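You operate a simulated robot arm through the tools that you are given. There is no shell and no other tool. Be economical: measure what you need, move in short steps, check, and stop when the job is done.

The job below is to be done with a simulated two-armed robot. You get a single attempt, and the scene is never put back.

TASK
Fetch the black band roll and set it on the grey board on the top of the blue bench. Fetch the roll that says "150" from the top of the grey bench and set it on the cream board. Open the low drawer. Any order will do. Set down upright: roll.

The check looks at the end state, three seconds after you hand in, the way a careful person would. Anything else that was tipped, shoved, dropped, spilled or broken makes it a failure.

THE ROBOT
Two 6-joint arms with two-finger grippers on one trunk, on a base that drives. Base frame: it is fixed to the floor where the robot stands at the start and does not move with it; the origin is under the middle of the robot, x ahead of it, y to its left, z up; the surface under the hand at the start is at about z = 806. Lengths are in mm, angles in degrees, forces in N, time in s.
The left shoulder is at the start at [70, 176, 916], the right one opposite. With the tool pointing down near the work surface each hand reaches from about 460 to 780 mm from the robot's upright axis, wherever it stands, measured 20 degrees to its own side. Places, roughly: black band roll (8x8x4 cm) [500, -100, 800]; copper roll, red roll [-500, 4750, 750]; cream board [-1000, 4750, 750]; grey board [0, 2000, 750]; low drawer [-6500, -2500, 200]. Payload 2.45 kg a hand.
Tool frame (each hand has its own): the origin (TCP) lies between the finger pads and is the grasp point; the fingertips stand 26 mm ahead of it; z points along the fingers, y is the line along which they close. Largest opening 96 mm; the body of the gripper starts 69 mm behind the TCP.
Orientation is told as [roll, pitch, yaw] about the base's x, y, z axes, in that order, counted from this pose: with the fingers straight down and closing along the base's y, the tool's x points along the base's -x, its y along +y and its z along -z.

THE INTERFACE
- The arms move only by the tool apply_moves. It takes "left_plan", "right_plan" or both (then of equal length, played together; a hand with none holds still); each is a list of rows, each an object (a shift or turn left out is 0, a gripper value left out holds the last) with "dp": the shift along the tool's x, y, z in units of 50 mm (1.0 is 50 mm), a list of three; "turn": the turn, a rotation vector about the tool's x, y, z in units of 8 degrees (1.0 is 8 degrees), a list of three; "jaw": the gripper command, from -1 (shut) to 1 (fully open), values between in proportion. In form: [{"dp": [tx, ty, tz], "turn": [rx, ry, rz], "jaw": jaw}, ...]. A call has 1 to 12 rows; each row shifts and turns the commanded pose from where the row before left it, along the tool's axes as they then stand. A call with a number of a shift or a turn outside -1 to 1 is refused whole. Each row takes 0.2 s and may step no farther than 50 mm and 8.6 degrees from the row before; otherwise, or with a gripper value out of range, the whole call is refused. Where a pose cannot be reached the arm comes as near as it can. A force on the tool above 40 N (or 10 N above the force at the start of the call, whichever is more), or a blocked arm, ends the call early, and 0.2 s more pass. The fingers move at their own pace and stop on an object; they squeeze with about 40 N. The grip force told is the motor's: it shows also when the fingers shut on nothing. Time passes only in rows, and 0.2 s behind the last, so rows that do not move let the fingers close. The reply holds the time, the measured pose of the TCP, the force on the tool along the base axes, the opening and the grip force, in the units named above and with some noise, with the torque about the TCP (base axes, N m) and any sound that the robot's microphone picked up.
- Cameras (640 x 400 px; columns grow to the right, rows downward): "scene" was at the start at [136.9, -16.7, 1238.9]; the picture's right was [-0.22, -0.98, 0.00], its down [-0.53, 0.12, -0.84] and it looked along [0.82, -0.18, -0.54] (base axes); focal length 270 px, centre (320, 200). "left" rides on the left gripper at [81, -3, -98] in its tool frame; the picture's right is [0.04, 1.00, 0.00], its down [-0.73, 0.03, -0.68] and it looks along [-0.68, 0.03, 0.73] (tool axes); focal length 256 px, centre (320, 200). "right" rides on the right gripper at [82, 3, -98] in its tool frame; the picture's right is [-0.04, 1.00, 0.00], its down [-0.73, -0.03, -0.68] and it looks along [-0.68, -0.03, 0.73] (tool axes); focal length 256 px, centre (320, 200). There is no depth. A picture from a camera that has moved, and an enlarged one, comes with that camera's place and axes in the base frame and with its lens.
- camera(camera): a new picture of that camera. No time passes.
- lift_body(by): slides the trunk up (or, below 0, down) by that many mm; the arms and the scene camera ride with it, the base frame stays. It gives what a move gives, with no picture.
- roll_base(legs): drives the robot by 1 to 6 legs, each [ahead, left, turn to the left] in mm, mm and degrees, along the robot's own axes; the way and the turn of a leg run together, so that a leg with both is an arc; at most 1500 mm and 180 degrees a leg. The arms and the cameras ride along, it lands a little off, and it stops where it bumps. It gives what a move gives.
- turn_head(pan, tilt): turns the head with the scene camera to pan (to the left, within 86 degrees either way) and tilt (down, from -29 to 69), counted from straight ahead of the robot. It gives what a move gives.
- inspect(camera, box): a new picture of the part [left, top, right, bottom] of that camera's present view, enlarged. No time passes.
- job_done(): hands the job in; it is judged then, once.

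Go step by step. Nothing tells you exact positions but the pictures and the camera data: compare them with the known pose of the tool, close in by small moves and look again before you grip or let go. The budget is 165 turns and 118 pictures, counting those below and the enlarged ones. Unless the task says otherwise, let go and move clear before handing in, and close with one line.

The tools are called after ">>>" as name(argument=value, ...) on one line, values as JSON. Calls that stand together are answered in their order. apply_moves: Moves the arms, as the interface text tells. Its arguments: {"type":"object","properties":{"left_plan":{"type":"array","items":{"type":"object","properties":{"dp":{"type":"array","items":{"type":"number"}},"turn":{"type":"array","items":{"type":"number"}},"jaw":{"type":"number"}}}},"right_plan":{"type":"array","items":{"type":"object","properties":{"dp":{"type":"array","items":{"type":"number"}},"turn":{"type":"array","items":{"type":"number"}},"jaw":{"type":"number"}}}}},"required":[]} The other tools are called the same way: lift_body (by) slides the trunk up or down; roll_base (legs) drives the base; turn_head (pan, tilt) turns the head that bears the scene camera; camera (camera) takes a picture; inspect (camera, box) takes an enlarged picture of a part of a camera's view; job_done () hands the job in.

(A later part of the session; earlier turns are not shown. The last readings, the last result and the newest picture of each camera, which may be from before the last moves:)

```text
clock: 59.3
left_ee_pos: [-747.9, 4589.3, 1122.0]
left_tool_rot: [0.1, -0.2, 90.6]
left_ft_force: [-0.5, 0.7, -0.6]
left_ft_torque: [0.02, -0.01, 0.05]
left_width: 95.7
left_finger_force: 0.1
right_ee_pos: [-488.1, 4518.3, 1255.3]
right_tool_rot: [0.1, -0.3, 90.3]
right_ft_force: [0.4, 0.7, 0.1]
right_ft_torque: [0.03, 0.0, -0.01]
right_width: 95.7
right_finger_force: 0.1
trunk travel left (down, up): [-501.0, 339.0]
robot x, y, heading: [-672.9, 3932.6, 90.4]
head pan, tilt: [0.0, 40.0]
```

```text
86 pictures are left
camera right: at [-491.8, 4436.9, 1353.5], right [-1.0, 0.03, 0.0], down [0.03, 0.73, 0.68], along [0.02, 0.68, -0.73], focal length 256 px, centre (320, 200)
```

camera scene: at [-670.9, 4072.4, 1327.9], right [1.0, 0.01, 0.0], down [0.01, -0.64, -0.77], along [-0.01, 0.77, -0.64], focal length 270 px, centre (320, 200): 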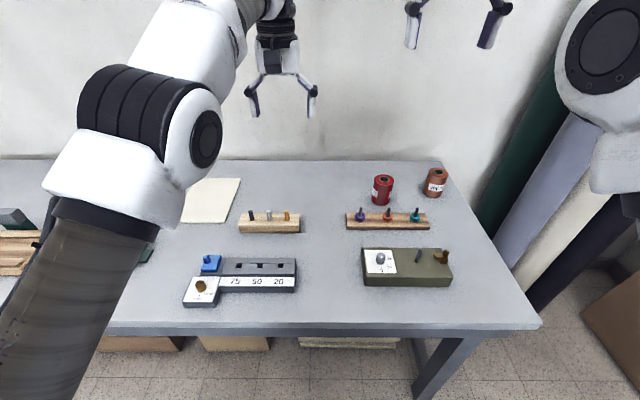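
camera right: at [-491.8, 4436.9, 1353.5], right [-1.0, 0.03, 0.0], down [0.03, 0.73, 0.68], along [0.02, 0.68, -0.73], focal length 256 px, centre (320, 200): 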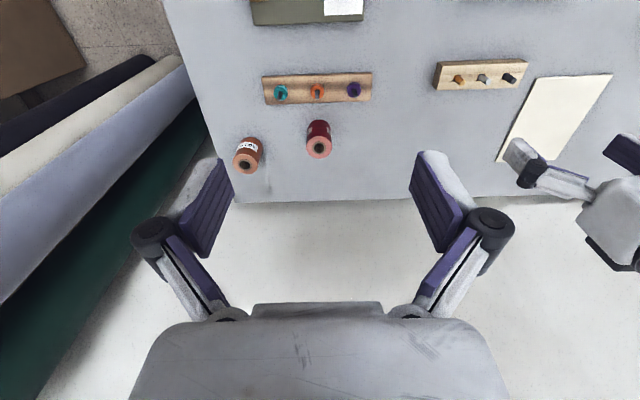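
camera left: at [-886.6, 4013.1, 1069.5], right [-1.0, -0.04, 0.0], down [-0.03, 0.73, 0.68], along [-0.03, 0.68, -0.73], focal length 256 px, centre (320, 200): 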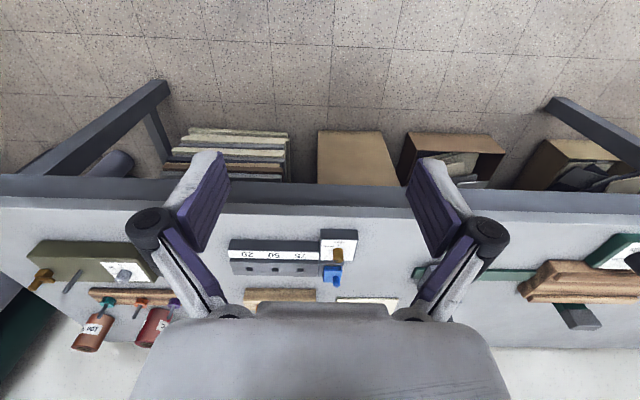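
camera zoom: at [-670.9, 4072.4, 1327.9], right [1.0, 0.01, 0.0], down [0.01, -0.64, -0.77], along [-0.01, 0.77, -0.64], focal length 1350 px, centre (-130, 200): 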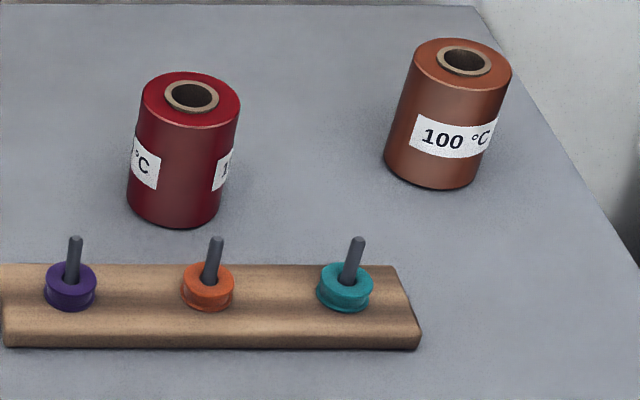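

The two views agree: the red roll's top is at [-483, 4744, 853] and the bench top is at about 772. I'll move 70 mm closer and bring the right hand forward and down above the roll.

>>> roll_base(legs=[[70, 0, 0]])

>>> apply_moves(right_plan=[{"dp": [0, 0, 0.9]}, {"dp": [0, 0, 0.9]}, {"dp": [0, 0, 0.9]}, {"dp": [-0.5, 0, 0.8]}, {"dp": [-0.8, 0, 0.5]}, {"dp": [-0.8, 0, 0.5]}, {"dp": [-0.5, 0, 0.5]}, {"dp": [0, 0, 0]}])

>>> camera(camera="right")

```text
clock: 60.3
left_ee_pos: [-748.4, 4658.5, 1121.1]
left_tool_rot: [0.1, -0.1, 90.6]
left_ft_force: [0.8, 0.3, -0.6]
left_ft_torque: [-0.03, -0.01, 0.02]
left_width: 95.8
left_finger_force: 0.1
right_ee_pos: [-490.0, 4586.9, 1254.1]
right_tool_rot: [0.0, -0.1, 90.4]
right_ft_force: [0.9, 0.9, -0.3]
right_ft_torque: [-0.07, 0.01, 0.01]
right_width: 96.1
right_finger_force: 0.1
trunk travel left (down, up): [-501.0, 339.0]
robot x, y, heading: [-666.3, 4002.0, 90.6]
head pan, tilt: [0.0, 40.0]
```

```text
clock: 62.1
left_ee_pos: [-747.8, 4656.7, 1121.9]
left_tool_rot: [0.1, -0.2, 90.6]
left_ft_force: [0.2, 0.2, 0.1]
left_ft_torque: [0.04, 0.02, 0.01]
left_width: 95.9
left_finger_force: 0.1
right_ee_pos: [-490.9, 4714.4, 1007.4]
right_tool_rot: [0.1, -0.2, 90.4]
right_ft_force: [-0.2, -0.3, 0.2]
right_ft_torque: [-0.01, -0.01, 0.0]
right_width: 95.9
right_finger_force: 0.1
trunk travel left (down, up): [-501.0, 339.0]
robot x, y, heading: [-670.4, 4000.7, 90.5]
head pan, tilt: [0.0, 40.0]
```

```text
85 pictures are left
camera right: at [-494.5, 4632.7, 1105.4], right [-1.0, 0.03, 0.0], down [0.03, 0.73, 0.68], along [0.02, 0.68, -0.73], focal length 256 px, centre (320, 200)
```

right: 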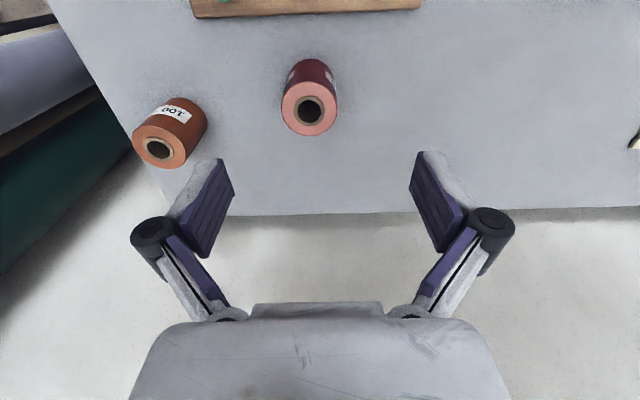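

>>> apply_moves(right_plan=[{"dp": [-0.28, -0.09, 0.4]}, {"dp": [-0.28, -0.09, 0.5]}, {"dp": [0, 0, 0.5]}, {"dp": [0, 0, 0.5]}, {"dp": [0, 0, 0.2]}, {"dp": [0, 0, 0]}])

>>> camera(camera="right")

>>> camera(camera="scene")

```text
clock: 63.5
left_ee_pos: [-749.0, 4658.9, 1122.6]
left_tool_rot: [0.2, -0.2, 90.6]
left_ft_force: [0.1, -1.2, -0.5]
left_ft_torque: [0.04, 0.03, -0.01]
left_width: 96.3
left_finger_force: 0.1
right_ee_pos: [-481.0, 4745.2, 900.4]
right_tool_rot: [0.0, -0.2, 90.4]
right_ft_force: [1.1, -0.9, 0.1]
right_ft_torque: [0.01, 0.03, 0.01]
right_width: 95.8
right_finger_force: 0.1
trunk travel left (down, up): [-501.0, 339.0]
robot x, y, heading: [-670.1, 4000.9, 90.8]
head pan, tilt: [0.0, 40.0]
```

```text
84 pictures are left
camera right: at [-484.7, 4664.2, 998.6], right [-1.0, 0.03, 0.0], down [0.03, 0.73, 0.68], along [0.02, 0.68, -0.73], focal length 256 px, centre (320, 200)
```

right: 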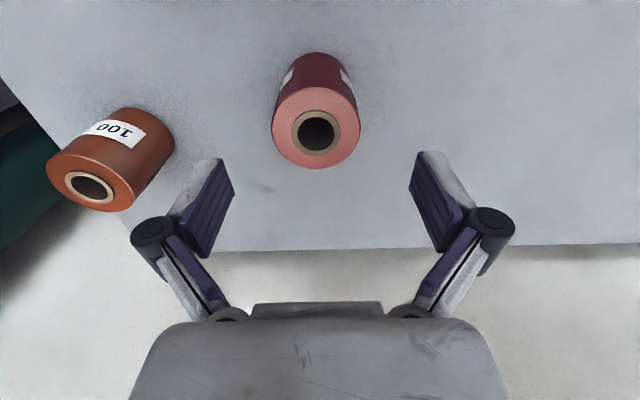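

```text
83 pictures are left
camera scene: at [-671.6, 4140.8, 1327.9], right [1.0, 0.01, 0.0], down [0.01, -0.64, -0.77], along [-0.01, 0.77, -0.64], focal length 270 px, centre (320, 200)
```

scene: 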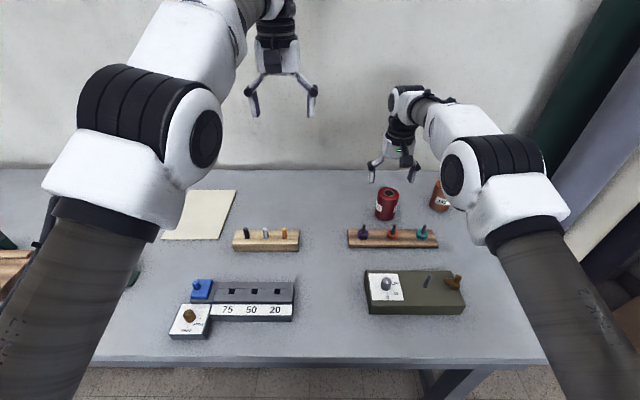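

Aligned with the roll. I'll descend and grip about 18 mm below its top.

>>> apply_moves(right_plan=[{"dp": [0.06, 0, 0.4]}, {"dp": [0, 0, 0.4]}, {"dp": [0, 0, 0.4]}, {"dp": [0, 0, 0.1]}, {"dp": [0, 0, 0]}, {"jaw": -1}, {"jaw": -1}, {"jaw": -1}])

>>> camera(camera="right")

```text
clock: 65.3
left_ee_pos: [-748.3, 4657.4, 1122.3]
left_tool_rot: [0.2, -0.1, 90.6]
left_ft_force: [-0.5, -0.7, -0.3]
left_ft_torque: [0.0, -0.01, 0.02]
left_width: 96.1
left_finger_force: 0.1
right_ee_pos: [-481.7, 4741.4, 836.6]
right_tool_rot: [0.0, -0.2, 90.4]
right_ft_force: [1.1, 1.1, 4.3]
right_ft_torque: [0.11, 0.03, -0.06]
right_width: 58.9
right_finger_force: 39.8
trunk travel left (down, up): [-501.0, 339.0]
robot x, y, heading: [-671.4, 4003.9, 90.6]
head pan, tilt: [0.0, 40.0]
```

```text
82 pictures are left
camera right: at [-484.6, 4661.4, 934.1], right [-1.0, 0.03, 0.0], down [0.03, 0.73, 0.68], along [0.02, 0.68, -0.73], focal length 256 px, centre (320, 200)
```

right: 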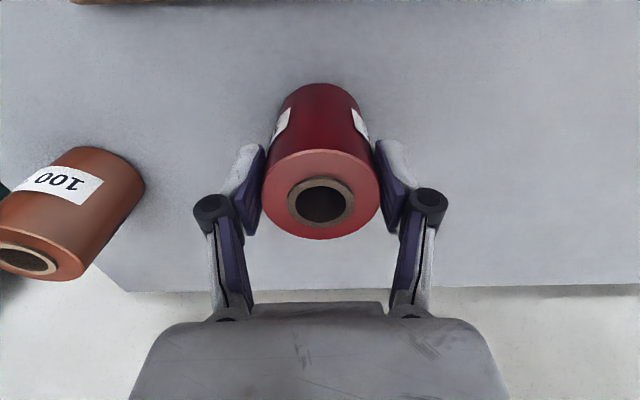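

Gripped at 59 mm width. I'll lift it and turn the wrist a bit to read the label with the scene camera.

>>> apply_moves(right_plan=[{"dp": [0, 0, -0.4]}, {"dp": [0, 0, -0.8]}, {"dp": [0, 0, -0.9]}, {"dp": [0.3, 0, -0.9], "turn": [0, 0, 0.9]}, {"dp": [0, 0, 0], "turn": [0, 0, 1]}, {"dp": [0, 0, 0], "turn": [0, 0, 1]}, {"turn": [0, 0, 1]}, {"dp": [0, 0, 0]}])

>>> inspect(camera="scene", box=[340, 110, 460, 220])

```text
clock: 67.1
left_ee_pos: [-747.9, 4659.4, 1121.5]
left_tool_rot: [0.1, -0.1, 90.5]
left_ft_force: [0.3, 0.4, -0.2]
left_ft_torque: [-0.04, 0.04, 0.04]
left_width: 95.8
left_finger_force: 0.1
right_ee_pos: [-480.5, 4728.7, 984.7]
right_tool_rot: [0.1, -0.1, 59.1]
right_ft_force: [-0.1, 0.4, -1.6]
right_ft_torque: [0.0, -0.01, 0.01]
right_width: 59.4
right_finger_force: 39.3
trunk travel left (down, up): [-501.0, 339.0]
robot x, y, heading: [-668.3, 3998.9, 90.4]
head pan, tilt: [0.0, 40.0]
```

```text
3.64 times, centred on (400, 165) of scene
camera zoom: at [-671.5, 4141.5, 1327.8], right [1.0, 0.01, 0.0], down [0.01, -0.64, -0.77], along [-0.01, 0.77, -0.64], focal length 982 px, centre (29, 327)
```

zoom: 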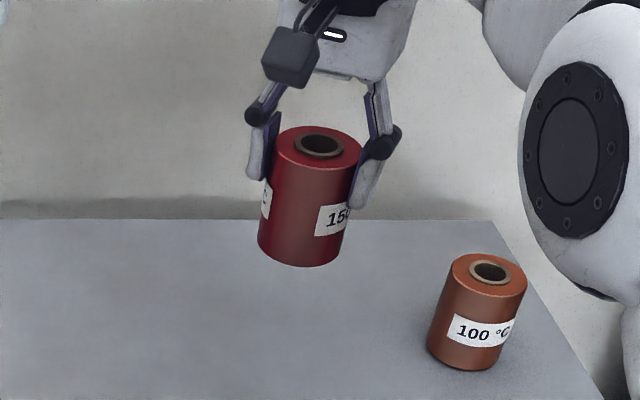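

It reads "150". The cream board is centred at about [-1035, 4745]. I'll turn the wrist back and strafe left about 550 mm along the bench.

>>> apply_moves(right_plan=[{"turn": [0, 0, -1]}, {"turn": [0, 0, -1]}, {"turn": [0, 0, -1]}, {"turn": [0, 0, -0.9]}, {"dp": [0, 0, -0.5]}, {"dp": [0, 0, 0]}])

>>> roll_base(legs=[[0, 550, 0]])

>>> camera(camera="scene")

>>> camera(camera="right")

```text
clock: 68.5
left_ee_pos: [-748.8, 4657.4, 1122.6]
left_tool_rot: [0.0, -0.1, 90.6]
left_ft_force: [-1.1, 0.4, -0.5]
left_ft_torque: [-0.02, 0.0, 0.0]
left_width: 95.9
left_finger_force: 0.1
right_ee_pos: [-482.0, 4727.7, 1009.8]
right_tool_rot: [0.0, -0.1, 90.4]
right_ft_force: [0.1, 0.4, -2.3]
right_ft_torque: [-0.03, -0.01, -0.04]
right_width: 59.3
right_finger_force: 39.6
trunk travel left (down, up): [-501.0, 339.0]
robot x, y, heading: [-670.9, 4003.1, 90.5]
head pan, tilt: [0.0, 40.0]
```

```text
clock: 71.7
left_ee_pos: [-1316.1, 4652.1, 1120.9]
left_tool_rot: [0.1, -0.1, 90.9]
left_ft_force: [-0.5, -0.5, 0.3]
left_ft_torque: [0.01, 0.02, 0.02]
left_width: 96.0
left_finger_force: 0.0
right_ee_pos: [-1048.9, 4721.8, 1009.4]
right_tool_rot: [0.1, 0.0, 90.6]
right_ft_force: [-0.6, 0.2, -1.1]
right_ft_torque: [-0.02, 0.03, -0.02]
right_width: 59.4
right_finger_force: 39.9
trunk travel left (down, up): [-501.0, 339.0]
robot x, y, heading: [-1234.7, 3996.6, 91.2]
head pan, tilt: [0.0, 40.0]
```

```text
80 pictures are left
camera scene: at [-1236.7, 4134.7, 1327.9], right [1.0, 0.01, 0.0], down [0.01, -0.64, -0.77], along [-0.01, 0.77, -0.64], focal length 270 px, centre (320, 200)
```

scene: 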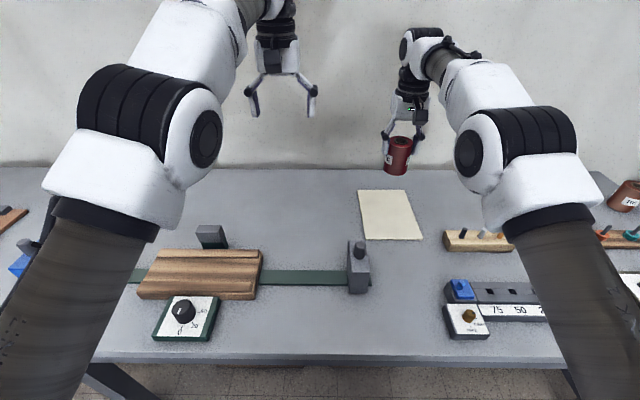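

```text
79 pictures are left
camera right: at [-1051.6, 4640.5, 1107.9], right [-1.0, 0.03, 0.0], down [0.02, 0.73, 0.68], along [0.02, 0.68, -0.73], focal length 256 px, centre (320, 200)
```

right: 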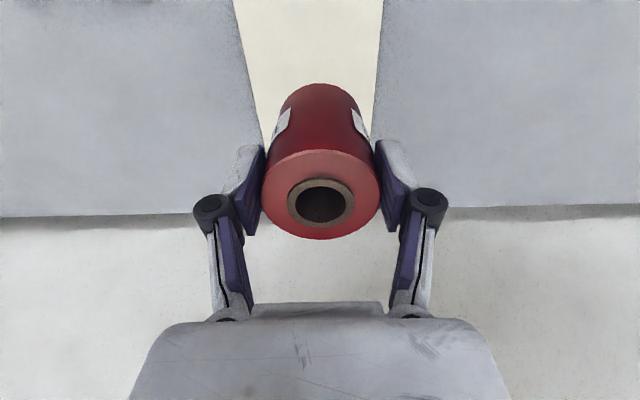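

The hand is over the cream board, which is centred at [-1040, 4740]. I'll descend to just above it and check.

>>> apply_moves(right_plan=[{"dp": [-0.1, -0.14, 0.5]}, {"dp": [0, 0, 0.7]}, {"dp": [0, 0, 0.7]}, {"dp": [0, 0, 0.6]}, {"dp": [0, 0, 0.4]}, {"dp": [0, 0, 0]}])

>>> camera(camera="right")

>>> inspect(camera="scene", box=[340, 130, 460, 250])

```text
clock: 73.1
left_ee_pos: [-1314.6, 4651.4, 1121.7]
left_tool_rot: [0.1, -0.2, 90.9]
left_ft_force: [0.5, 0.1, 0.5]
left_ft_torque: [0.02, -0.01, 0.03]
left_width: 96.0
left_finger_force: 0.1
right_ee_pos: [-1040.8, 4726.5, 864.5]
right_tool_rot: [-0.1, -0.1, 90.5]
right_ft_force: [0.0, -0.1, -0.4]
right_ft_torque: [0.0, -0.04, 0.04]
right_width: 59.2
right_finger_force: 39.8
trunk travel left (down, up): [-501.0, 339.0]
robot x, y, heading: [-1235.1, 3996.3, 91.2]
head pan, tilt: [0.0, 40.0]
```

```text
78 pictures are left
camera right: at [-1044.4, 4646.6, 963.3], right [-1.0, 0.03, 0.0], down [0.02, 0.73, 0.68], along [0.02, 0.68, -0.73], focal length 256 px, centre (320, 200)
```

right: 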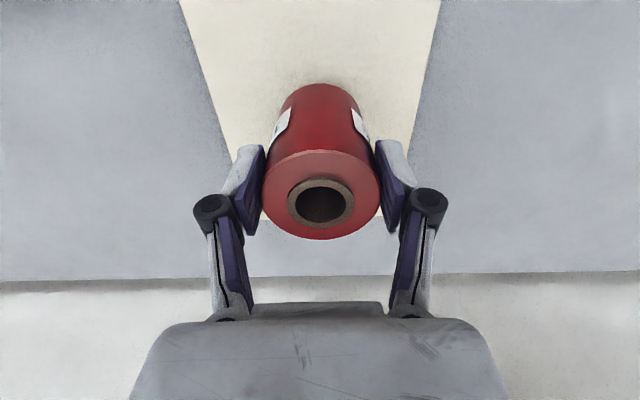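

```text
3.33 times, centred on (400, 190) of scene
camera zoom: at [-1236.3, 4134.5, 1327.9], right [1.0, 0.01, 0.0], down [0.01, -0.64, -0.77], along [-0.01, 0.77, -0.64], focal length 900 px, centre (53, 233)
```

zoom: 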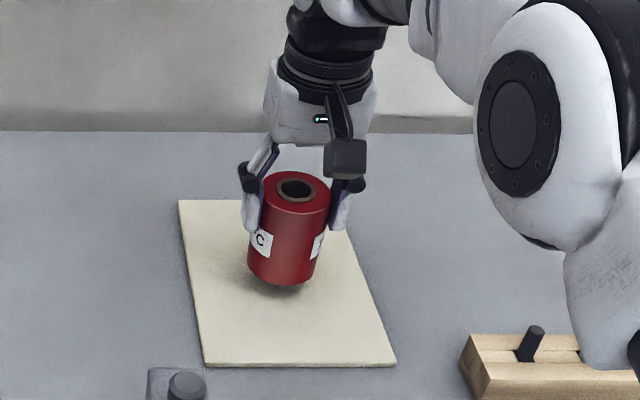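

Well centred. I'll lower in small steps until contact.

>>> apply_moves(right_plan=[{"dp": [0, 0, 0.14]}, {"dp": [0, 0, 0.1]}, {"dp": [0, 0, 0.08]}, {"dp": [0, 0, 0]}])

```text
clock: 74.1
left_ee_pos: [-1315.0, 4651.6, 1121.3]
left_tool_rot: [0.0, -0.2, 91.0]
left_ft_force: [-0.3, 0.0, -0.8]
left_ft_torque: [0.02, -0.02, -0.04]
left_width: 96.1
left_finger_force: 0.0
right_ee_pos: [-1041.1, 4728.8, 849.1]
right_tool_rot: [-0.1, -0.2, 90.6]
right_ft_force: [-0.2, 0.0, -0.8]
right_ft_torque: [-0.02, -0.02, 0.0]
right_width: 59.2
right_finger_force: 39.9
trunk travel left (down, up): [-501.0, 339.0]
robot x, y, heading: [-1234.4, 3996.2, 90.7]
head pan, tilt: [0.0, 40.0]
```

>>> apply_moves(right_plan=[{"dp": [0, 0, 0.05]}, {"dp": [0, 0, 0.04]}, {"dp": [0, 0, 0]}])

```text
clock: 74.9
left_ee_pos: [-1316.1, 4651.1, 1122.4]
left_tool_rot: [0.0, -0.2, 90.9]
left_ft_force: [-0.2, -0.2, -0.3]
left_ft_torque: [0.0, 0.03, -0.01]
left_width: 96.3
left_finger_force: 0.1
right_ee_pos: [-1041.8, 4727.5, 845.6]
right_tool_rot: [0.0, -0.1, 90.5]
right_ft_force: [0.9, 0.0, -1.6]
right_ft_torque: [-0.02, 0.03, 0.02]
right_width: 59.2
right_finger_force: 39.7
trunk travel left (down, up): [-501.0, 339.0]
robot x, y, heading: [-1235.0, 3995.5, 91.1]
head pan, tilt: [0.0, 40.0]
```

>>> apply_moves(right_plan=[{"dp": [0, 0, 0.04]}, {"dp": [0, 0, 0.02]}, {"dp": [0, 0, 0]}])

```text
clock: 75.7
left_ee_pos: [-1315.9, 4649.9, 1122.6]
left_tool_rot: [0.1, -0.2, 90.8]
left_ft_force: [-0.6, 0.4, -0.6]
left_ft_torque: [0.03, 0.0, 0.02]
left_width: 95.8
left_finger_force: 0.1
right_ee_pos: [-1041.6, 4727.3, 845.3]
right_tool_rot: [0.0, -0.4, 90.7]
right_ft_force: [2.7, 5.0, 12.2]
right_ft_torque: [0.13, -0.08, -0.04]
right_width: 59.3
right_finger_force: 40.1
trunk travel left (down, up): [-501.0, 339.0]
robot x, y, heading: [-1234.9, 3997.6, 90.8]
head pan, tilt: [0.0, 40.0]
```

Contact. I'll open gently and rise straight up.

>>> apply_moves(right_plan=[{"jaw": 0.6}, {"jaw": 1}, {"jaw": 1}, {"dp": [0, 0, -0.4]}, {"dp": [0, 0, -0.8]}, {"dp": [0, 0, -0.9]}, {"dp": [0, 0, -0.9]}, {"dp": [0, 0, -0.9]}, {"dp": [0, 0, 0]}])

>>> camera(camera="scene")

```text
clock: 77.7
left_ee_pos: [-1316.1, 4650.8, 1122.5]
left_tool_rot: [0.2, -0.2, 90.9]
left_ft_force: [0.0, 0.5, 0.2]
left_ft_torque: [-0.03, -0.04, 0.02]
left_width: 96.0
left_finger_force: 0.0
right_ee_pos: [-1040.2, 4719.0, 1033.7]
right_tool_rot: [0.0, -0.1, 90.7]
right_ft_force: [-0.1, 0.4, -0.3]
right_ft_torque: [0.01, 0.0, 0.0]
right_width: 96.2
right_finger_force: 0.1
right hand out of reach, approached as far as the arm can: row 8
trunk travel left (down, up): [-501.0, 339.0]
robot x, y, heading: [-1237.4, 3993.5, 90.9]
head pan, tilt: [0.0, 40.0]
```

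```text
76 pictures are left
camera scene: at [-1236.4, 4134.6, 1327.9], right [1.0, 0.01, 0.0], down [0.01, -0.64, -0.77], along [-0.01, 0.77, -0.64], focal length 270 px, centre (320, 200)
```

scene: 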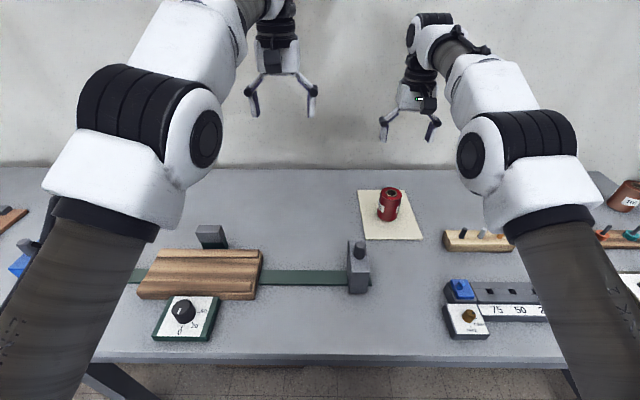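

Both rolls are placed. Now the drawer at about [-6500, -2500, 200]: I'll back off, turn left to face -x, and survey the route.

>>> roll_base(legs=[[-500, 0, 0], [0, 0, 90]])

>>> turn_head(pan=20, tilt=15)

>>> camera(camera="scene")

```text
clock: 84.5
left_ee_pos: [-1879.3, 3400.6, 1121.8]
left_tool_rot: [0.1, -0.3, -177.5]
left_ft_force: [0.6, -0.2, 0.6]
left_ft_torque: [0.03, 0.0, -0.01]
left_width: 95.8
left_finger_force: 0.0
right_ee_pos: [-1953.8, 3672.3, 1032.6]
right_tool_rot: [0.0, -0.2, -177.7]
right_ft_force: [0.0, 0.6, 0.0]
right_ft_torque: [-0.04, 0.03, -0.01]
right_width: 96.0
right_finger_force: 0.0
trunk travel left (down, up): [-501.0, 339.0]
robot x, y, heading: [-1226.1, 3496.2, -177.8]
head pan, tilt: [0.0, 40.0]
```

```text
clock: 85.4
left_ee_pos: [-1879.5, 3399.9, 1122.5]
left_tool_rot: [0.1, -0.2, -177.7]
left_ft_force: [-0.2, -0.3, -0.1]
left_ft_torque: [0.03, -0.01, 0.03]
left_width: 96.0
left_finger_force: 0.1
right_ee_pos: [-1953.5, 3673.4, 1032.5]
right_tool_rot: [0.0, -0.3, -178.0]
right_ft_force: [-0.1, -0.9, 0.4]
right_ft_torque: [-0.03, 0.02, 0.0]
right_width: 96.4
right_finger_force: 0.2
trunk travel left (down, up): [-501.0, 339.0]
robot x, y, heading: [-1227.8, 3498.3, -177.8]
head pan, tilt: [20.0, 15.0]
```

```text
75 pictures are left
camera scene: at [-1363.8, 3463.5, 1367.4], right [-0.38, 0.93, 0.0], down [0.24, 0.1, -0.97], along [-0.89, -0.37, -0.26], focal length 270 px, centre (320, 200)
```

scene: 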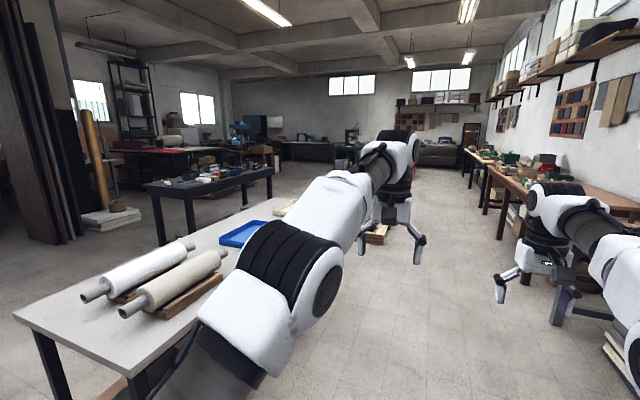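

The room is large. I'll go back down the aisle between the white-topped table and the blue bench to about [-1050, 100] and look west from there.

>>> roll_base(legs=[[0, 0, 88], [0, 180, 0], [1400, 0, 0]])

>>> turn_head(pan=-25, tilt=20)

>>> camera(camera="scene")

```text
clock: 97.4
left_ee_pos: [-951.6, 1417.1, 1121.5]
left_tool_rot: [0.1, -0.2, -89.3]
left_ft_force: [-0.2, -0.6, -0.2]
left_ft_torque: [0.0, 0.0, -0.03]
left_width: 95.9
left_finger_force: 0.1
right_ee_pos: [-1227.9, 1352.0, 1032.9]
right_tool_rot: [0.1, -0.1, -89.6]
right_ft_force: [-0.7, -0.1, -0.8]
right_ft_torque: [-0.01, 0.02, -0.01]
right_width: 96.0
right_finger_force: 0.1
trunk travel left (down, up): [-501.0, 339.0]
robot x, y, heading: [-1024.8, 2075.8, -89.4]
head pan, tilt: [20.0, 15.0]
```

```text
clock: 98.5
left_ee_pos: [-952.2, 1417.8, 1122.0]
left_tool_rot: [0.1, -0.2, -89.5]
left_ft_force: [0.3, 0.3, -0.9]
left_ft_torque: [0.0, 0.01, -0.06]
left_width: 96.1
left_finger_force: 0.0
right_ee_pos: [-1227.7, 1352.7, 1033.7]
right_tool_rot: [-0.1, -0.2, -89.8]
right_ft_force: [-0.3, -0.5, 0.2]
right_ft_torque: [-0.02, -0.01, 0.0]
right_width: 96.2
right_finger_force: 0.1
trunk travel left (down, up): [-501.0, 339.0]
robot x, y, heading: [-1031.0, 2076.7, -89.6]
head pan, tilt: [-25.0, 20.0]
```

```text
74 pictures are left
camera scene: at [-1068.5, 1941.1, 1359.3], right [-0.91, 0.41, 0.0], down [0.14, 0.31, -0.94], along [-0.39, -0.86, -0.34], focal length 270 px, centre (320, 200)
```

scene: 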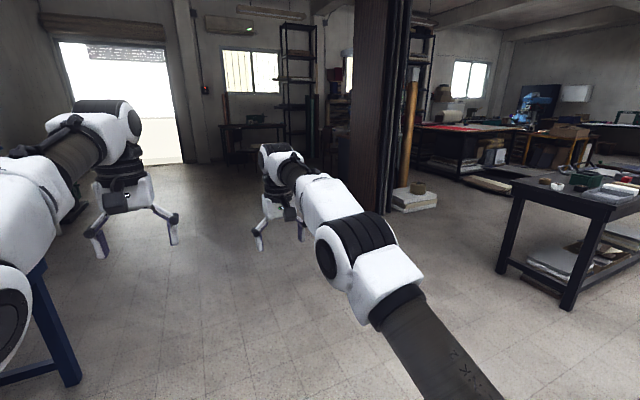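

>>> inspect(camera="scene", box=[400, 100, 560, 200])

```text
4.00 times, centred on (480, 150) of scene
camera zoom: at [-1068.5, 1941.1, 1359.3], right [-0.91, 0.41, 0.0], down [0.14, 0.31, -0.94], along [-0.39, -0.86, -0.34], focal length 1080 px, centre (-320, 400)
```

zoom: 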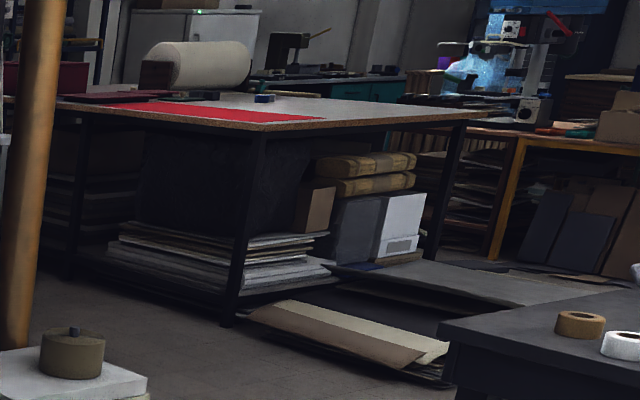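

The drawer isn't visible yet; it's probably in a cabinet beyond the red-mat table. I'll go down to y of about 50, turn west, and drive along the clear corridor between the pillar and the dark table.

>>> roll_base(legs=[[1500, 0, 0], [500, 0, 0], [0, 0, -90], [1500, 0, 0]])

>>> turn_head(pan=25, tilt=20)

>>> camera(camera="scene")

```text
clock: 119.4
left_ee_pos: [-3169.1, -50.7, 1123.0]
left_tool_rot: [0.1, -0.2, -179.5]
left_ft_force: [-0.4, -0.1, 0.4]
left_ft_torque: [0.0, -0.03, -0.02]
left_width: 95.8
left_finger_force: 0.1
right_ee_pos: [-3234.1, 226.4, 1032.6]
right_tool_rot: [0.1, -0.3, -179.8]
right_ft_force: [0.5, -0.2, -0.2]
right_ft_torque: [0.0, 0.0, -0.02]
right_width: 95.8
right_finger_force: 0.0
trunk travel left (down, up): [-501.0, 339.0]
robot x, y, heading: [-2512.3, 28.2, -179.6]
head pan, tilt: [-25.0, 20.0]
```

```text
clock: 120.6
left_ee_pos: [-3168.3, -49.7, 1122.1]
left_tool_rot: [0.1, -0.1, -179.5]
left_ft_force: [0.4, 0.3, 0.2]
left_ft_torque: [0.0, 0.01, 0.0]
left_width: 96.2
left_finger_force: 0.1
right_ee_pos: [-3235.1, 226.2, 1032.0]
right_tool_rot: [0.0, -0.2, -179.8]
right_ft_force: [-0.3, -0.2, 0.1]
right_ft_torque: [0.0, -0.02, -0.03]
right_width: 95.8
right_finger_force: 0.1
trunk travel left (down, up): [-501.0, 339.0]
robot x, y, heading: [-2512.0, 25.6, -179.7]
head pan, tilt: [25.0, 20.0]
```

```text
72 pictures are left
camera scene: at [-2647.9, -10.4, 1359.3], right [-0.43, 0.9, 0.0], down [0.31, 0.15, -0.94], along [-0.85, -0.4, -0.34], focal length 270 px, centre (320, 200)
```

scene: 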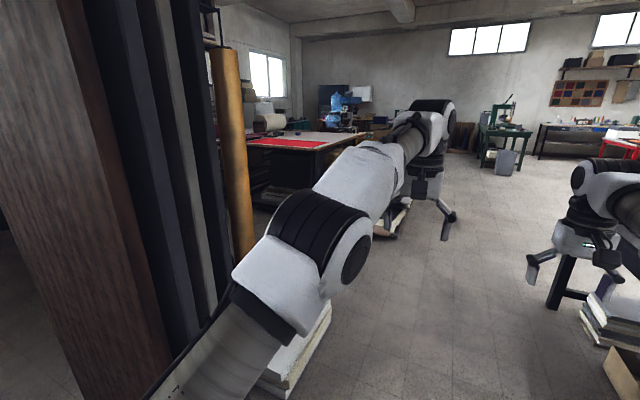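

The corridor is passable, centred around y of about 110. I'll drive on 1800 mm and look again.

>>> roll_base(legs=[[1400, -80, 0], [400, 0, 0]])

>>> turn_head(pan=55, tilt=22)

>>> camera(camera="scene")

```text
clock: 129.7
left_ee_pos: [-4969.7, -9.8, 1122.7]
left_tool_rot: [0.1, -0.3, -178.6]
left_ft_force: [-0.2, 0.0, 0.0]
left_ft_torque: [-0.03, -0.03, -0.02]
left_width: 96.1
left_finger_force: 0.0
right_ee_pos: [-5038.9, 265.4, 1032.5]
right_tool_rot: [0.0, 0.0, -179.0]
right_ft_force: [0.0, -0.1, -0.1]
right_ft_torque: [0.02, -0.03, -0.03]
right_width: 95.9
right_finger_force: 0.1
trunk travel left (down, up): [-501.0, 339.0]
robot x, y, heading: [-4317.0, 76.8, -178.7]
head pan, tilt: [25.0, 20.0]
```

```text
clock: 130.6
left_ee_pos: [-4969.9, -10.0, 1121.6]
left_tool_rot: [0.1, -0.2, -178.7]
left_ft_force: [-0.3, 0.1, -0.8]
left_ft_torque: [0.0, -0.01, 0.01]
left_width: 95.9
left_finger_force: 0.1
right_ee_pos: [-5040.5, 265.3, 1032.6]
right_tool_rot: [0.0, -0.2, -178.9]
right_ft_force: [0.5, -0.7, -0.1]
right_ft_torque: [-0.03, 0.01, -0.01]
right_width: 95.9
right_finger_force: 0.0
trunk travel left (down, up): [-501.0, 339.0]
robot x, y, heading: [-4311.4, 80.1, -178.5]
head pan, tilt: [55.0, 22.0]
```

```text
71 pictures are left
camera scene: at [-4417.4, 1.8, 1356.1], right [-0.83, 0.56, 0.0], down [0.21, 0.31, -0.93], along [-0.51, -0.77, -0.37], focal length 270 px, centre (320, 200)
```

scene: 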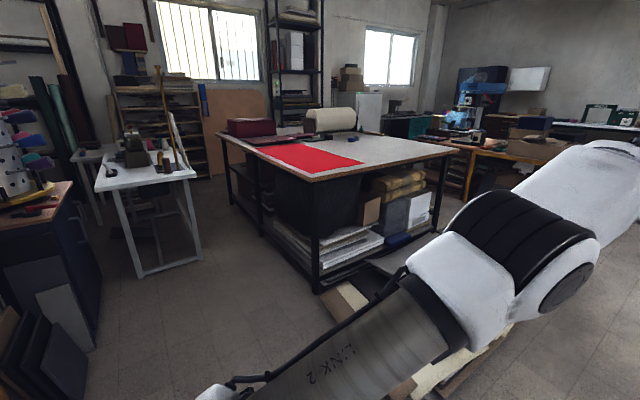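

>>> inspect(camera="scene", box=[210, 90, 470, 290])

>>> inspect(camera="scene", box=[340, 70, 520, 190])

```text
2.00 times, centred on (340, 190) of scene
camera zoom: at [-4417.4, 1.8, 1356.1], right [-0.83, 0.56, 0.0], down [0.21, 0.31, -0.93], along [-0.51, -0.77, -0.37], focal length 540 px, centre (280, 220)
```

zoom: 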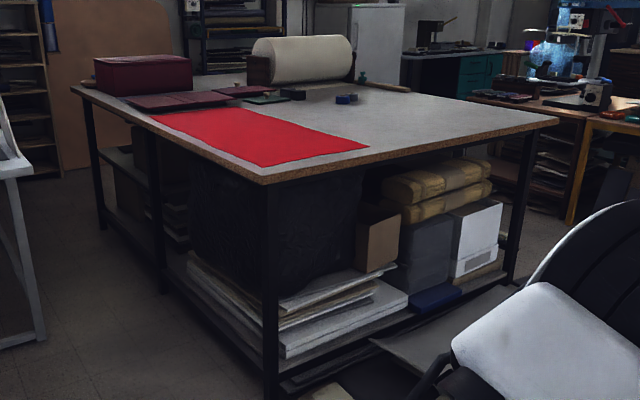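

```text
3.33 times, centred on (430, 130) of scene
camera zoom: at [-4417.4, 1.8, 1356.1], right [-0.83, 0.56, 0.0], down [0.21, 0.31, -0.93], along [-0.51, -0.77, -0.37], focal length 900 px, centre (-47, 433)
```

zoom: 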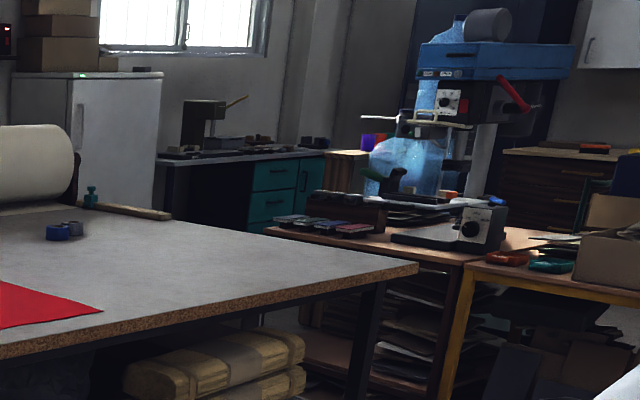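

The drawer should be under the red-mat table, which spans x of about -5250 to -6855 and y of -1400 to -3350, probably on its west side. I'll drive west past the mats on the floor and look at that side.

>>> roll_base(legs=[[600, -70, -1.5], [1500, -220, 0], [400, 0, 0]])

>>> turn_head(pan=80, tilt=22)

>>> camera(camera="scene")

```text
refused: leg 2 is longer than a leg can be; nothing moved
```

```text
clock: 131.5
left_ee_pos: [-4969.2, -9.5, 1121.8]
left_tool_rot: [0.0, -0.2, -178.6]
left_ft_force: [-0.3, -0.1, -0.2]
left_ft_torque: [0.01, 0.03, -0.01]
left_width: 96.0
left_finger_force: 0.0
right_ee_pos: [-5038.9, 265.4, 1032.6]
right_tool_rot: [-0.1, -0.3, -178.8]
right_ft_force: [-1.3, -0.8, 0.4]
right_ft_torque: [0.01, -0.04, -0.01]
right_width: 96.1
right_finger_force: 0.0
trunk travel left (down, up): [-501.0, 339.0]
robot x, y, heading: [-4314.4, 79.2, -178.6]
head pan, tilt: [80.0, 22.0]
```

```text
68 pictures are left
camera scene: at [-4380.0, -12.7, 1356.1], right [-0.99, 0.15, 0.0], down [0.06, 0.37, -0.93], along [-0.14, -0.92, -0.37], focal length 270 px, centre (320, 200)
```

scene: 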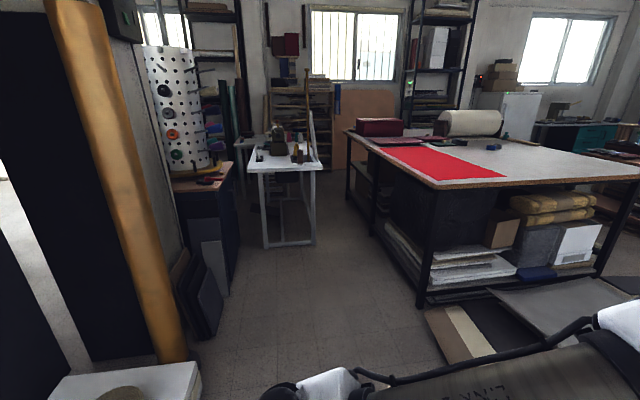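

>>> roll_base(legs=[[600, -70, -1.5], [1400, -220, 0], [500, 0, 0]])

>>> camera(camera="scene")

```text
clock: 144.2
left_ee_pos: [-7488.0, 298.1, 1121.6]
left_tool_rot: [0.1, -0.3, -179.6]
left_ft_force: [-0.3, -0.8, -0.3]
left_ft_torque: [0.01, -0.03, 0.0]
left_width: 96.0
left_finger_force: 0.1
right_ee_pos: [-7552.4, 574.4, 1031.1]
right_tool_rot: [0.1, -0.2, -179.9]
right_ft_force: [0.7, -0.8, -0.6]
right_ft_torque: [0.01, 0.03, 0.01]
right_width: 95.9
right_finger_force: 0.1
trunk travel left (down, up): [-501.0, 339.0]
robot x, y, heading: [-6827.5, 373.3, -179.7]
head pan, tilt: [80.0, 22.0]
```

```text
67 pictures are left
camera scene: at [-6897.7, 284.3, 1356.1], right [-0.99, 0.17, 0.0], down [0.06, 0.37, -0.93], along [-0.16, -0.91, -0.37], focal length 270 px, centre (320, 200)
```

scene: 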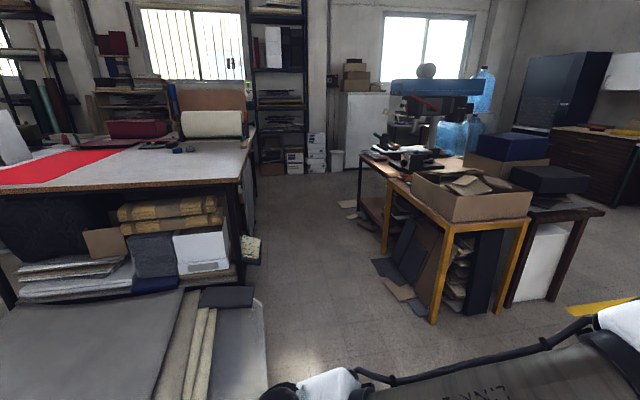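

>>> inspect(camera="scene", box=[190, 130, 390, 300])

```text
2.35 times, centred on (290, 215) of scene
camera zoom: at [-6897.7, 284.3, 1356.1], right [-0.99, 0.17, 0.0], down [0.06, 0.37, -0.93], along [-0.16, -0.91, -0.37], focal length 635 px, centre (391, 165)
```

zoom: 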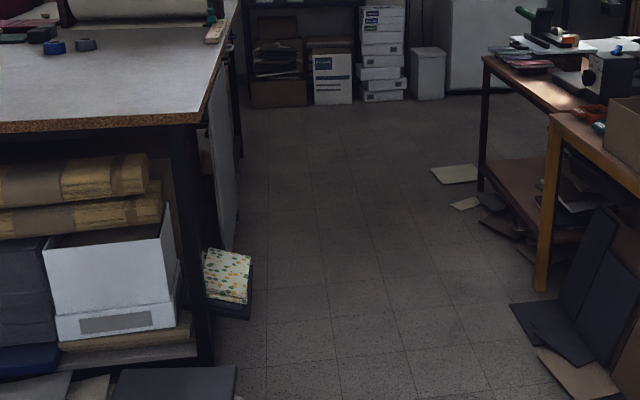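

The west side of the red table has a grey cabinet front along the aisle, which runs from x of about -6640 to -7690. I'll face south in the middle of that aisle and move down to see the drawer front.

>>> roll_base(legs=[[330, 0, 0], [0, 0, 90], [1100, 0, 0]])

>>> turn_head(pan=25, tilt=40)

>>> camera(camera="scene")

```text
clock: 155.5
left_ee_pos: [-7026.4, -1376.0, 1122.6]
left_tool_rot: [0.2, -0.2, -87.4]
left_ft_force: [-0.8, 0.7, 0.4]
left_ft_torque: [-0.01, -0.02, 0.0]
left_width: 96.3
left_finger_force: 0.1
right_ee_pos: [-7299.8, -1452.5, 1033.9]
right_tool_rot: [-0.1, -0.2, -87.6]
right_ft_force: [0.0, -0.3, -0.5]
right_ft_torque: [0.01, 0.02, -0.03]
right_width: 96.1
right_finger_force: 0.1
trunk travel left (down, up): [-501.0, 339.0]
robot x, y, heading: [-7131.5, -721.8, -87.4]
head pan, tilt: [80.0, 22.0]
```

```text
clock: 156.7
left_ee_pos: [-7025.8, -1375.0, 1122.1]
left_tool_rot: [0.1, -0.2, -87.5]
left_ft_force: [-0.2, -0.3, 0.0]
left_ft_torque: [0.01, 0.0, 0.0]
left_width: 96.2
left_finger_force: 0.0
right_ee_pos: [-7299.9, -1451.1, 1033.3]
right_tool_rot: [0.0, -0.2, -87.6]
right_ft_force: [0.0, -0.9, 0.4]
right_ft_torque: [0.03, -0.01, 0.01]
right_width: 96.1
right_finger_force: 0.1
trunk travel left (down, up): [-501.0, 339.0]
robot x, y, heading: [-7126.1, -722.0, -87.2]
head pan, tilt: [25.0, 40.0]
```

```text
65 pictures are left
camera scene: at [-7086.9, -846.5, 1327.9], right [-0.89, -0.46, 0.0], down [-0.3, 0.57, -0.77], along [0.35, -0.68, -0.64], focal length 270 px, centre (320, 200)
```

scene: 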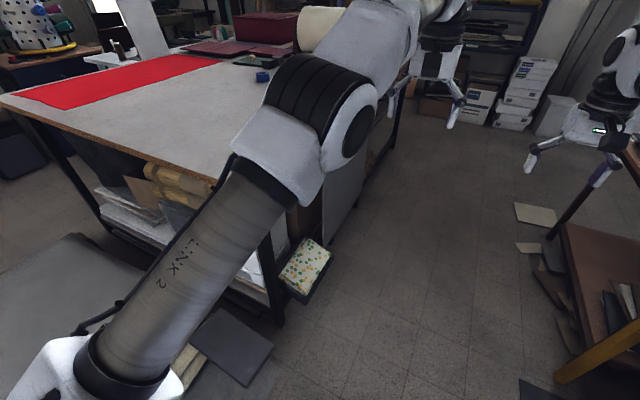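

>>> roll_base(legs=[[900, -30, -2.5]])

>>> turn_head(pan=70, tilt=50)

>>> camera(camera="scene")

```text
clock: 161.4
left_ee_pos: [-7045.2, -2271.2, 1121.2]
left_tool_rot: [0.2, -0.1, -88.9]
left_ft_force: [0.6, -0.4, -0.4]
left_ft_torque: [-0.02, -0.02, 0.01]
left_width: 96.0
left_finger_force: 0.0
right_ee_pos: [-7320.8, -2340.4, 1033.0]
right_tool_rot: [0.0, -0.2, -89.1]
right_ft_force: [-1.1, -0.2, 0.7]
right_ft_torque: [0.03, -0.03, -0.01]
right_width: 95.9
right_finger_force: 0.0
trunk travel left (down, up): [-501.0, 339.0]
robot x, y, heading: [-7132.6, -1616.8, -88.8]
head pan, tilt: [25.0, 40.0]
```

```text
clock: 162.6
left_ee_pos: [-7045.0, -2271.7, 1123.4]
left_tool_rot: [0.1, -0.2, -88.9]
left_ft_force: [0.6, 0.5, 0.0]
left_ft_torque: [-0.03, -0.02, 0.02]
left_width: 95.8
left_finger_force: 0.0
right_ee_pos: [-7319.6, -2340.5, 1032.2]
right_tool_rot: [0.0, -0.3, -89.1]
right_ft_force: [0.0, 0.5, 0.4]
right_ft_torque: [0.03, -0.02, -0.01]
right_width: 96.0
right_finger_force: 0.0
trunk travel left (down, up): [-501.0, 339.0]
robot x, y, heading: [-7132.0, -1615.5, -88.8]
head pan, tilt: [70.0, 50.0]
```

```text
64 pictures are left
camera scene: at [-7056.6, -1689.4, 1313.7], right [-0.33, -0.95, 0.0], down [-0.72, 0.25, -0.64], along [0.61, -0.21, -0.77], focal length 270 px, centre (320, 200)
```

scene: 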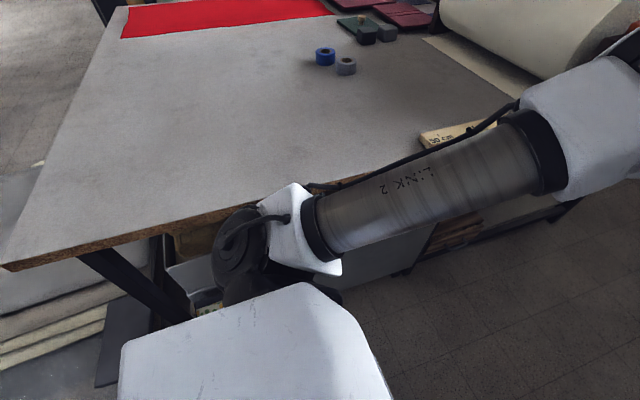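

My arm blocks the view of the drawer front. I'll shift away slightly, lower the trunk, and turn the left hand so its camera looks at the cabinet side.

>>> roll_base(legs=[[0, -80, -1]])

>>> lift_body(by=-300)

>>> apply_moves(left_plan=[{"turn": [0, 0, -1]}, {"turn": [0, 0, -1]}, {"turn": [0, 0, -1]}, {"turn": [0, 0, -1]}, {"turn": [0, 0, -1]}, {"turn": [0, 0, -1]}, {"turn": [0, 0, -1]}, {"turn": [0, 0, -1]}, {"turn": [0, 0, -1]}, {"turn": [0, 0, -1]}, {"turn": [0, 0, -1]}, {"dp": [0, 0, 0]}])

>>> camera(camera="left")

```text
clock: 163.6
left_ee_pos: [-7139.1, -2273.2, 1124.1]
left_tool_rot: [0.2, -0.2, -89.9]
left_ft_force: [-0.4, -0.1, 1.6]
left_ft_torque: [0.03, -0.04, 0.0]
left_width: 95.9
left_finger_force: 0.1
right_ee_pos: [-7415.7, -2336.8, 1032.1]
right_tool_rot: [0.1, -0.1, -90.2]
right_ft_force: [-0.6, -0.7, 0.3]
right_ft_torque: [0.02, -0.02, 0.0]
right_width: 95.7
right_finger_force: 0.0
trunk travel left (down, up): [-501.0, 339.0]
robot x, y, heading: [-7211.0, -1616.6, -90.4]
head pan, tilt: [70.0, 50.0]
```

```text
clock: 166.6
left_ee_pos: [-7137.2, -2272.6, 822.4]
left_tool_rot: [0.1, -0.3, -89.8]
left_ft_force: [0.2, -0.7, 0.3]
left_ft_torque: [0.03, 0.01, 0.01]
left_width: 96.0
left_finger_force: 0.1
right_ee_pos: [-7414.7, -2337.0, 732.8]
right_tool_rot: [0.1, -0.2, -90.2]
right_ft_force: [0.2, 1.1, 0.0]
right_ft_torque: [0.0, 0.03, -0.03]
right_width: 95.9
right_finger_force: 0.0
trunk travel left (down, up): [-201.0, 639.0]
robot x, y, heading: [-7206.9, -1618.7, -89.7]
head pan, tilt: [70.0, 50.0]
```

```text
clock: 169.2
left_ee_pos: [-7137.4, -2273.5, 823.1]
left_tool_rot: [-0.3, -0.1, -1.7]
left_ft_force: [0.2, -0.8, 0.6]
left_ft_torque: [0.01, 0.0, 0.01]
left_width: 95.8
left_finger_force: 0.0
right_ee_pos: [-7414.7, -2337.2, 733.8]
right_tool_rot: [0.0, -0.3, -90.2]
right_ft_force: [-0.7, 0.2, -0.4]
right_ft_torque: [0.01, 0.01, -0.04]
right_width: 96.0
right_finger_force: 0.1
trunk travel left (down, up): [-201.0, 639.0]
robot x, y, heading: [-7213.2, -1619.7, -90.2]
head pan, tilt: [70.0, 50.0]
```

```text
63 pictures are left
camera left: at [-7219.0, -2273.9, 919.8], right [-0.01, 1.0, 0.0], down [0.73, 0.01, 0.68], along [0.68, 0.0, -0.73], focal length 256 px, centre (320, 200)
```

left: 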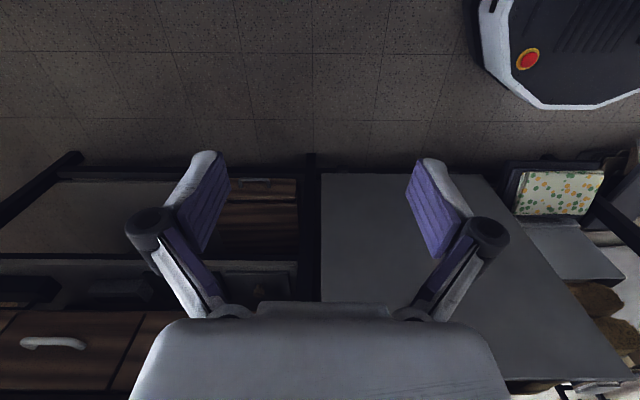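

>>> inspect(camera="left", box=[0, 140, 330, 346])

```text
1.94 times, centred on (165, 243) of left
camera zoom: at [-7219.0, -2273.9, 919.8], right [-0.01, 1.0, 0.0], down [0.73, 0.01, 0.68], along [0.68, 0.0, -0.73], focal length 496 px, centre (621, 117)
```

zoom: 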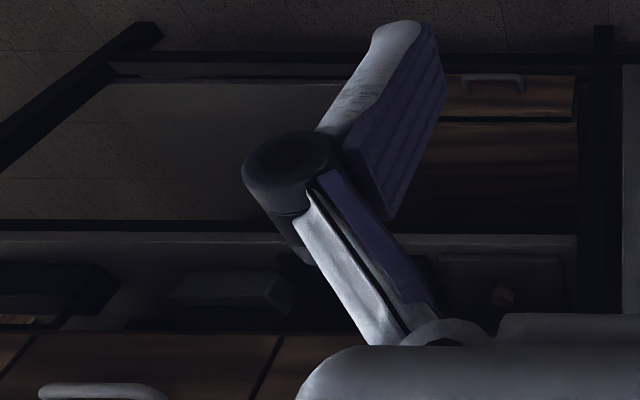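

There's a wooden low drawer with a grey bar handle, near [-6660, -2514, 220]. I'll drive 240 mm south, lower the trunk, and look at it squarely with the left camera.

>>> roll_base(legs=[[240, 0, 0]])

>>> lift_body(by=-150)

>>> camera(camera="left")

```text
clock: 171.0
left_ee_pos: [-7132.8, -2509.6, 821.7]
left_tool_rot: [-0.2, -0.2, -1.6]
left_ft_force: [1.2, 0.2, -0.6]
left_ft_torque: [0.04, -0.02, 0.02]
left_width: 96.4
left_finger_force: 0.0
right_ee_pos: [-7409.5, -2573.9, 732.5]
right_tool_rot: [0.0, -0.2, -89.9]
right_ft_force: [-0.3, 0.6, 0.4]
right_ft_torque: [0.04, 0.0, -0.01]
right_width: 96.0
right_finger_force: 0.0
trunk travel left (down, up): [-201.0, 639.0]
robot x, y, heading: [-7207.8, -1855.5, -89.6]
head pan, tilt: [70.0, 50.0]
```

```text
clock: 172.7
left_ee_pos: [-7134.0, -2510.5, 672.9]
left_tool_rot: [-0.2, -0.1, -1.6]
left_ft_force: [-0.8, -1.1, -0.2]
left_ft_torque: [0.02, -0.02, 0.01]
left_width: 96.2
left_finger_force: 0.0
right_ee_pos: [-7409.6, -2574.4, 583.7]
right_tool_rot: [0.0, -0.3, -89.9]
right_ft_force: [-0.2, 0.2, 0.4]
right_ft_torque: [0.01, -0.02, -0.02]
right_width: 95.9
right_finger_force: 0.0
trunk travel left (down, up): [-51.0, 789.0]
robot x, y, heading: [-7210.2, -1856.3, -89.8]
head pan, tilt: [70.0, 50.0]
```

```text
61 pictures are left
camera left: at [-7214.6, -2510.3, 770.0], right [-0.01, 1.0, 0.0], down [0.73, 0.01, 0.68], along [0.68, 0.01, -0.73], focal length 256 px, centre (320, 200)
```

left: 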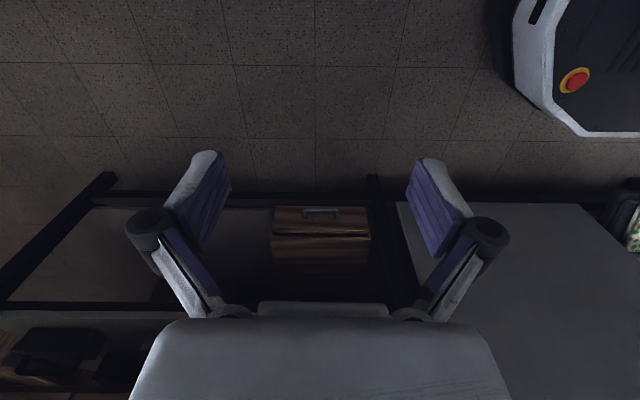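

>>> inspect(camera="left", box=[225, 180, 415, 300])

```text
3.33 times, centred on (320, 240) of left
camera zoom: at [-7214.6, -2510.3, 770.0], right [-0.01, 1.0, 0.0], down [0.73, 0.01, 0.68], along [0.68, 0.01, -0.73], focal length 853 px, centre (320, 67)
```

zoom: 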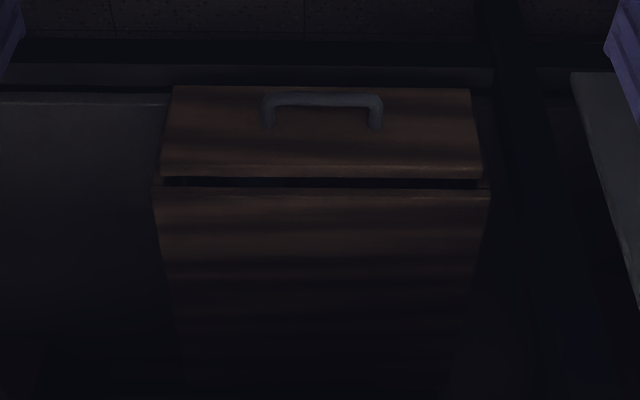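

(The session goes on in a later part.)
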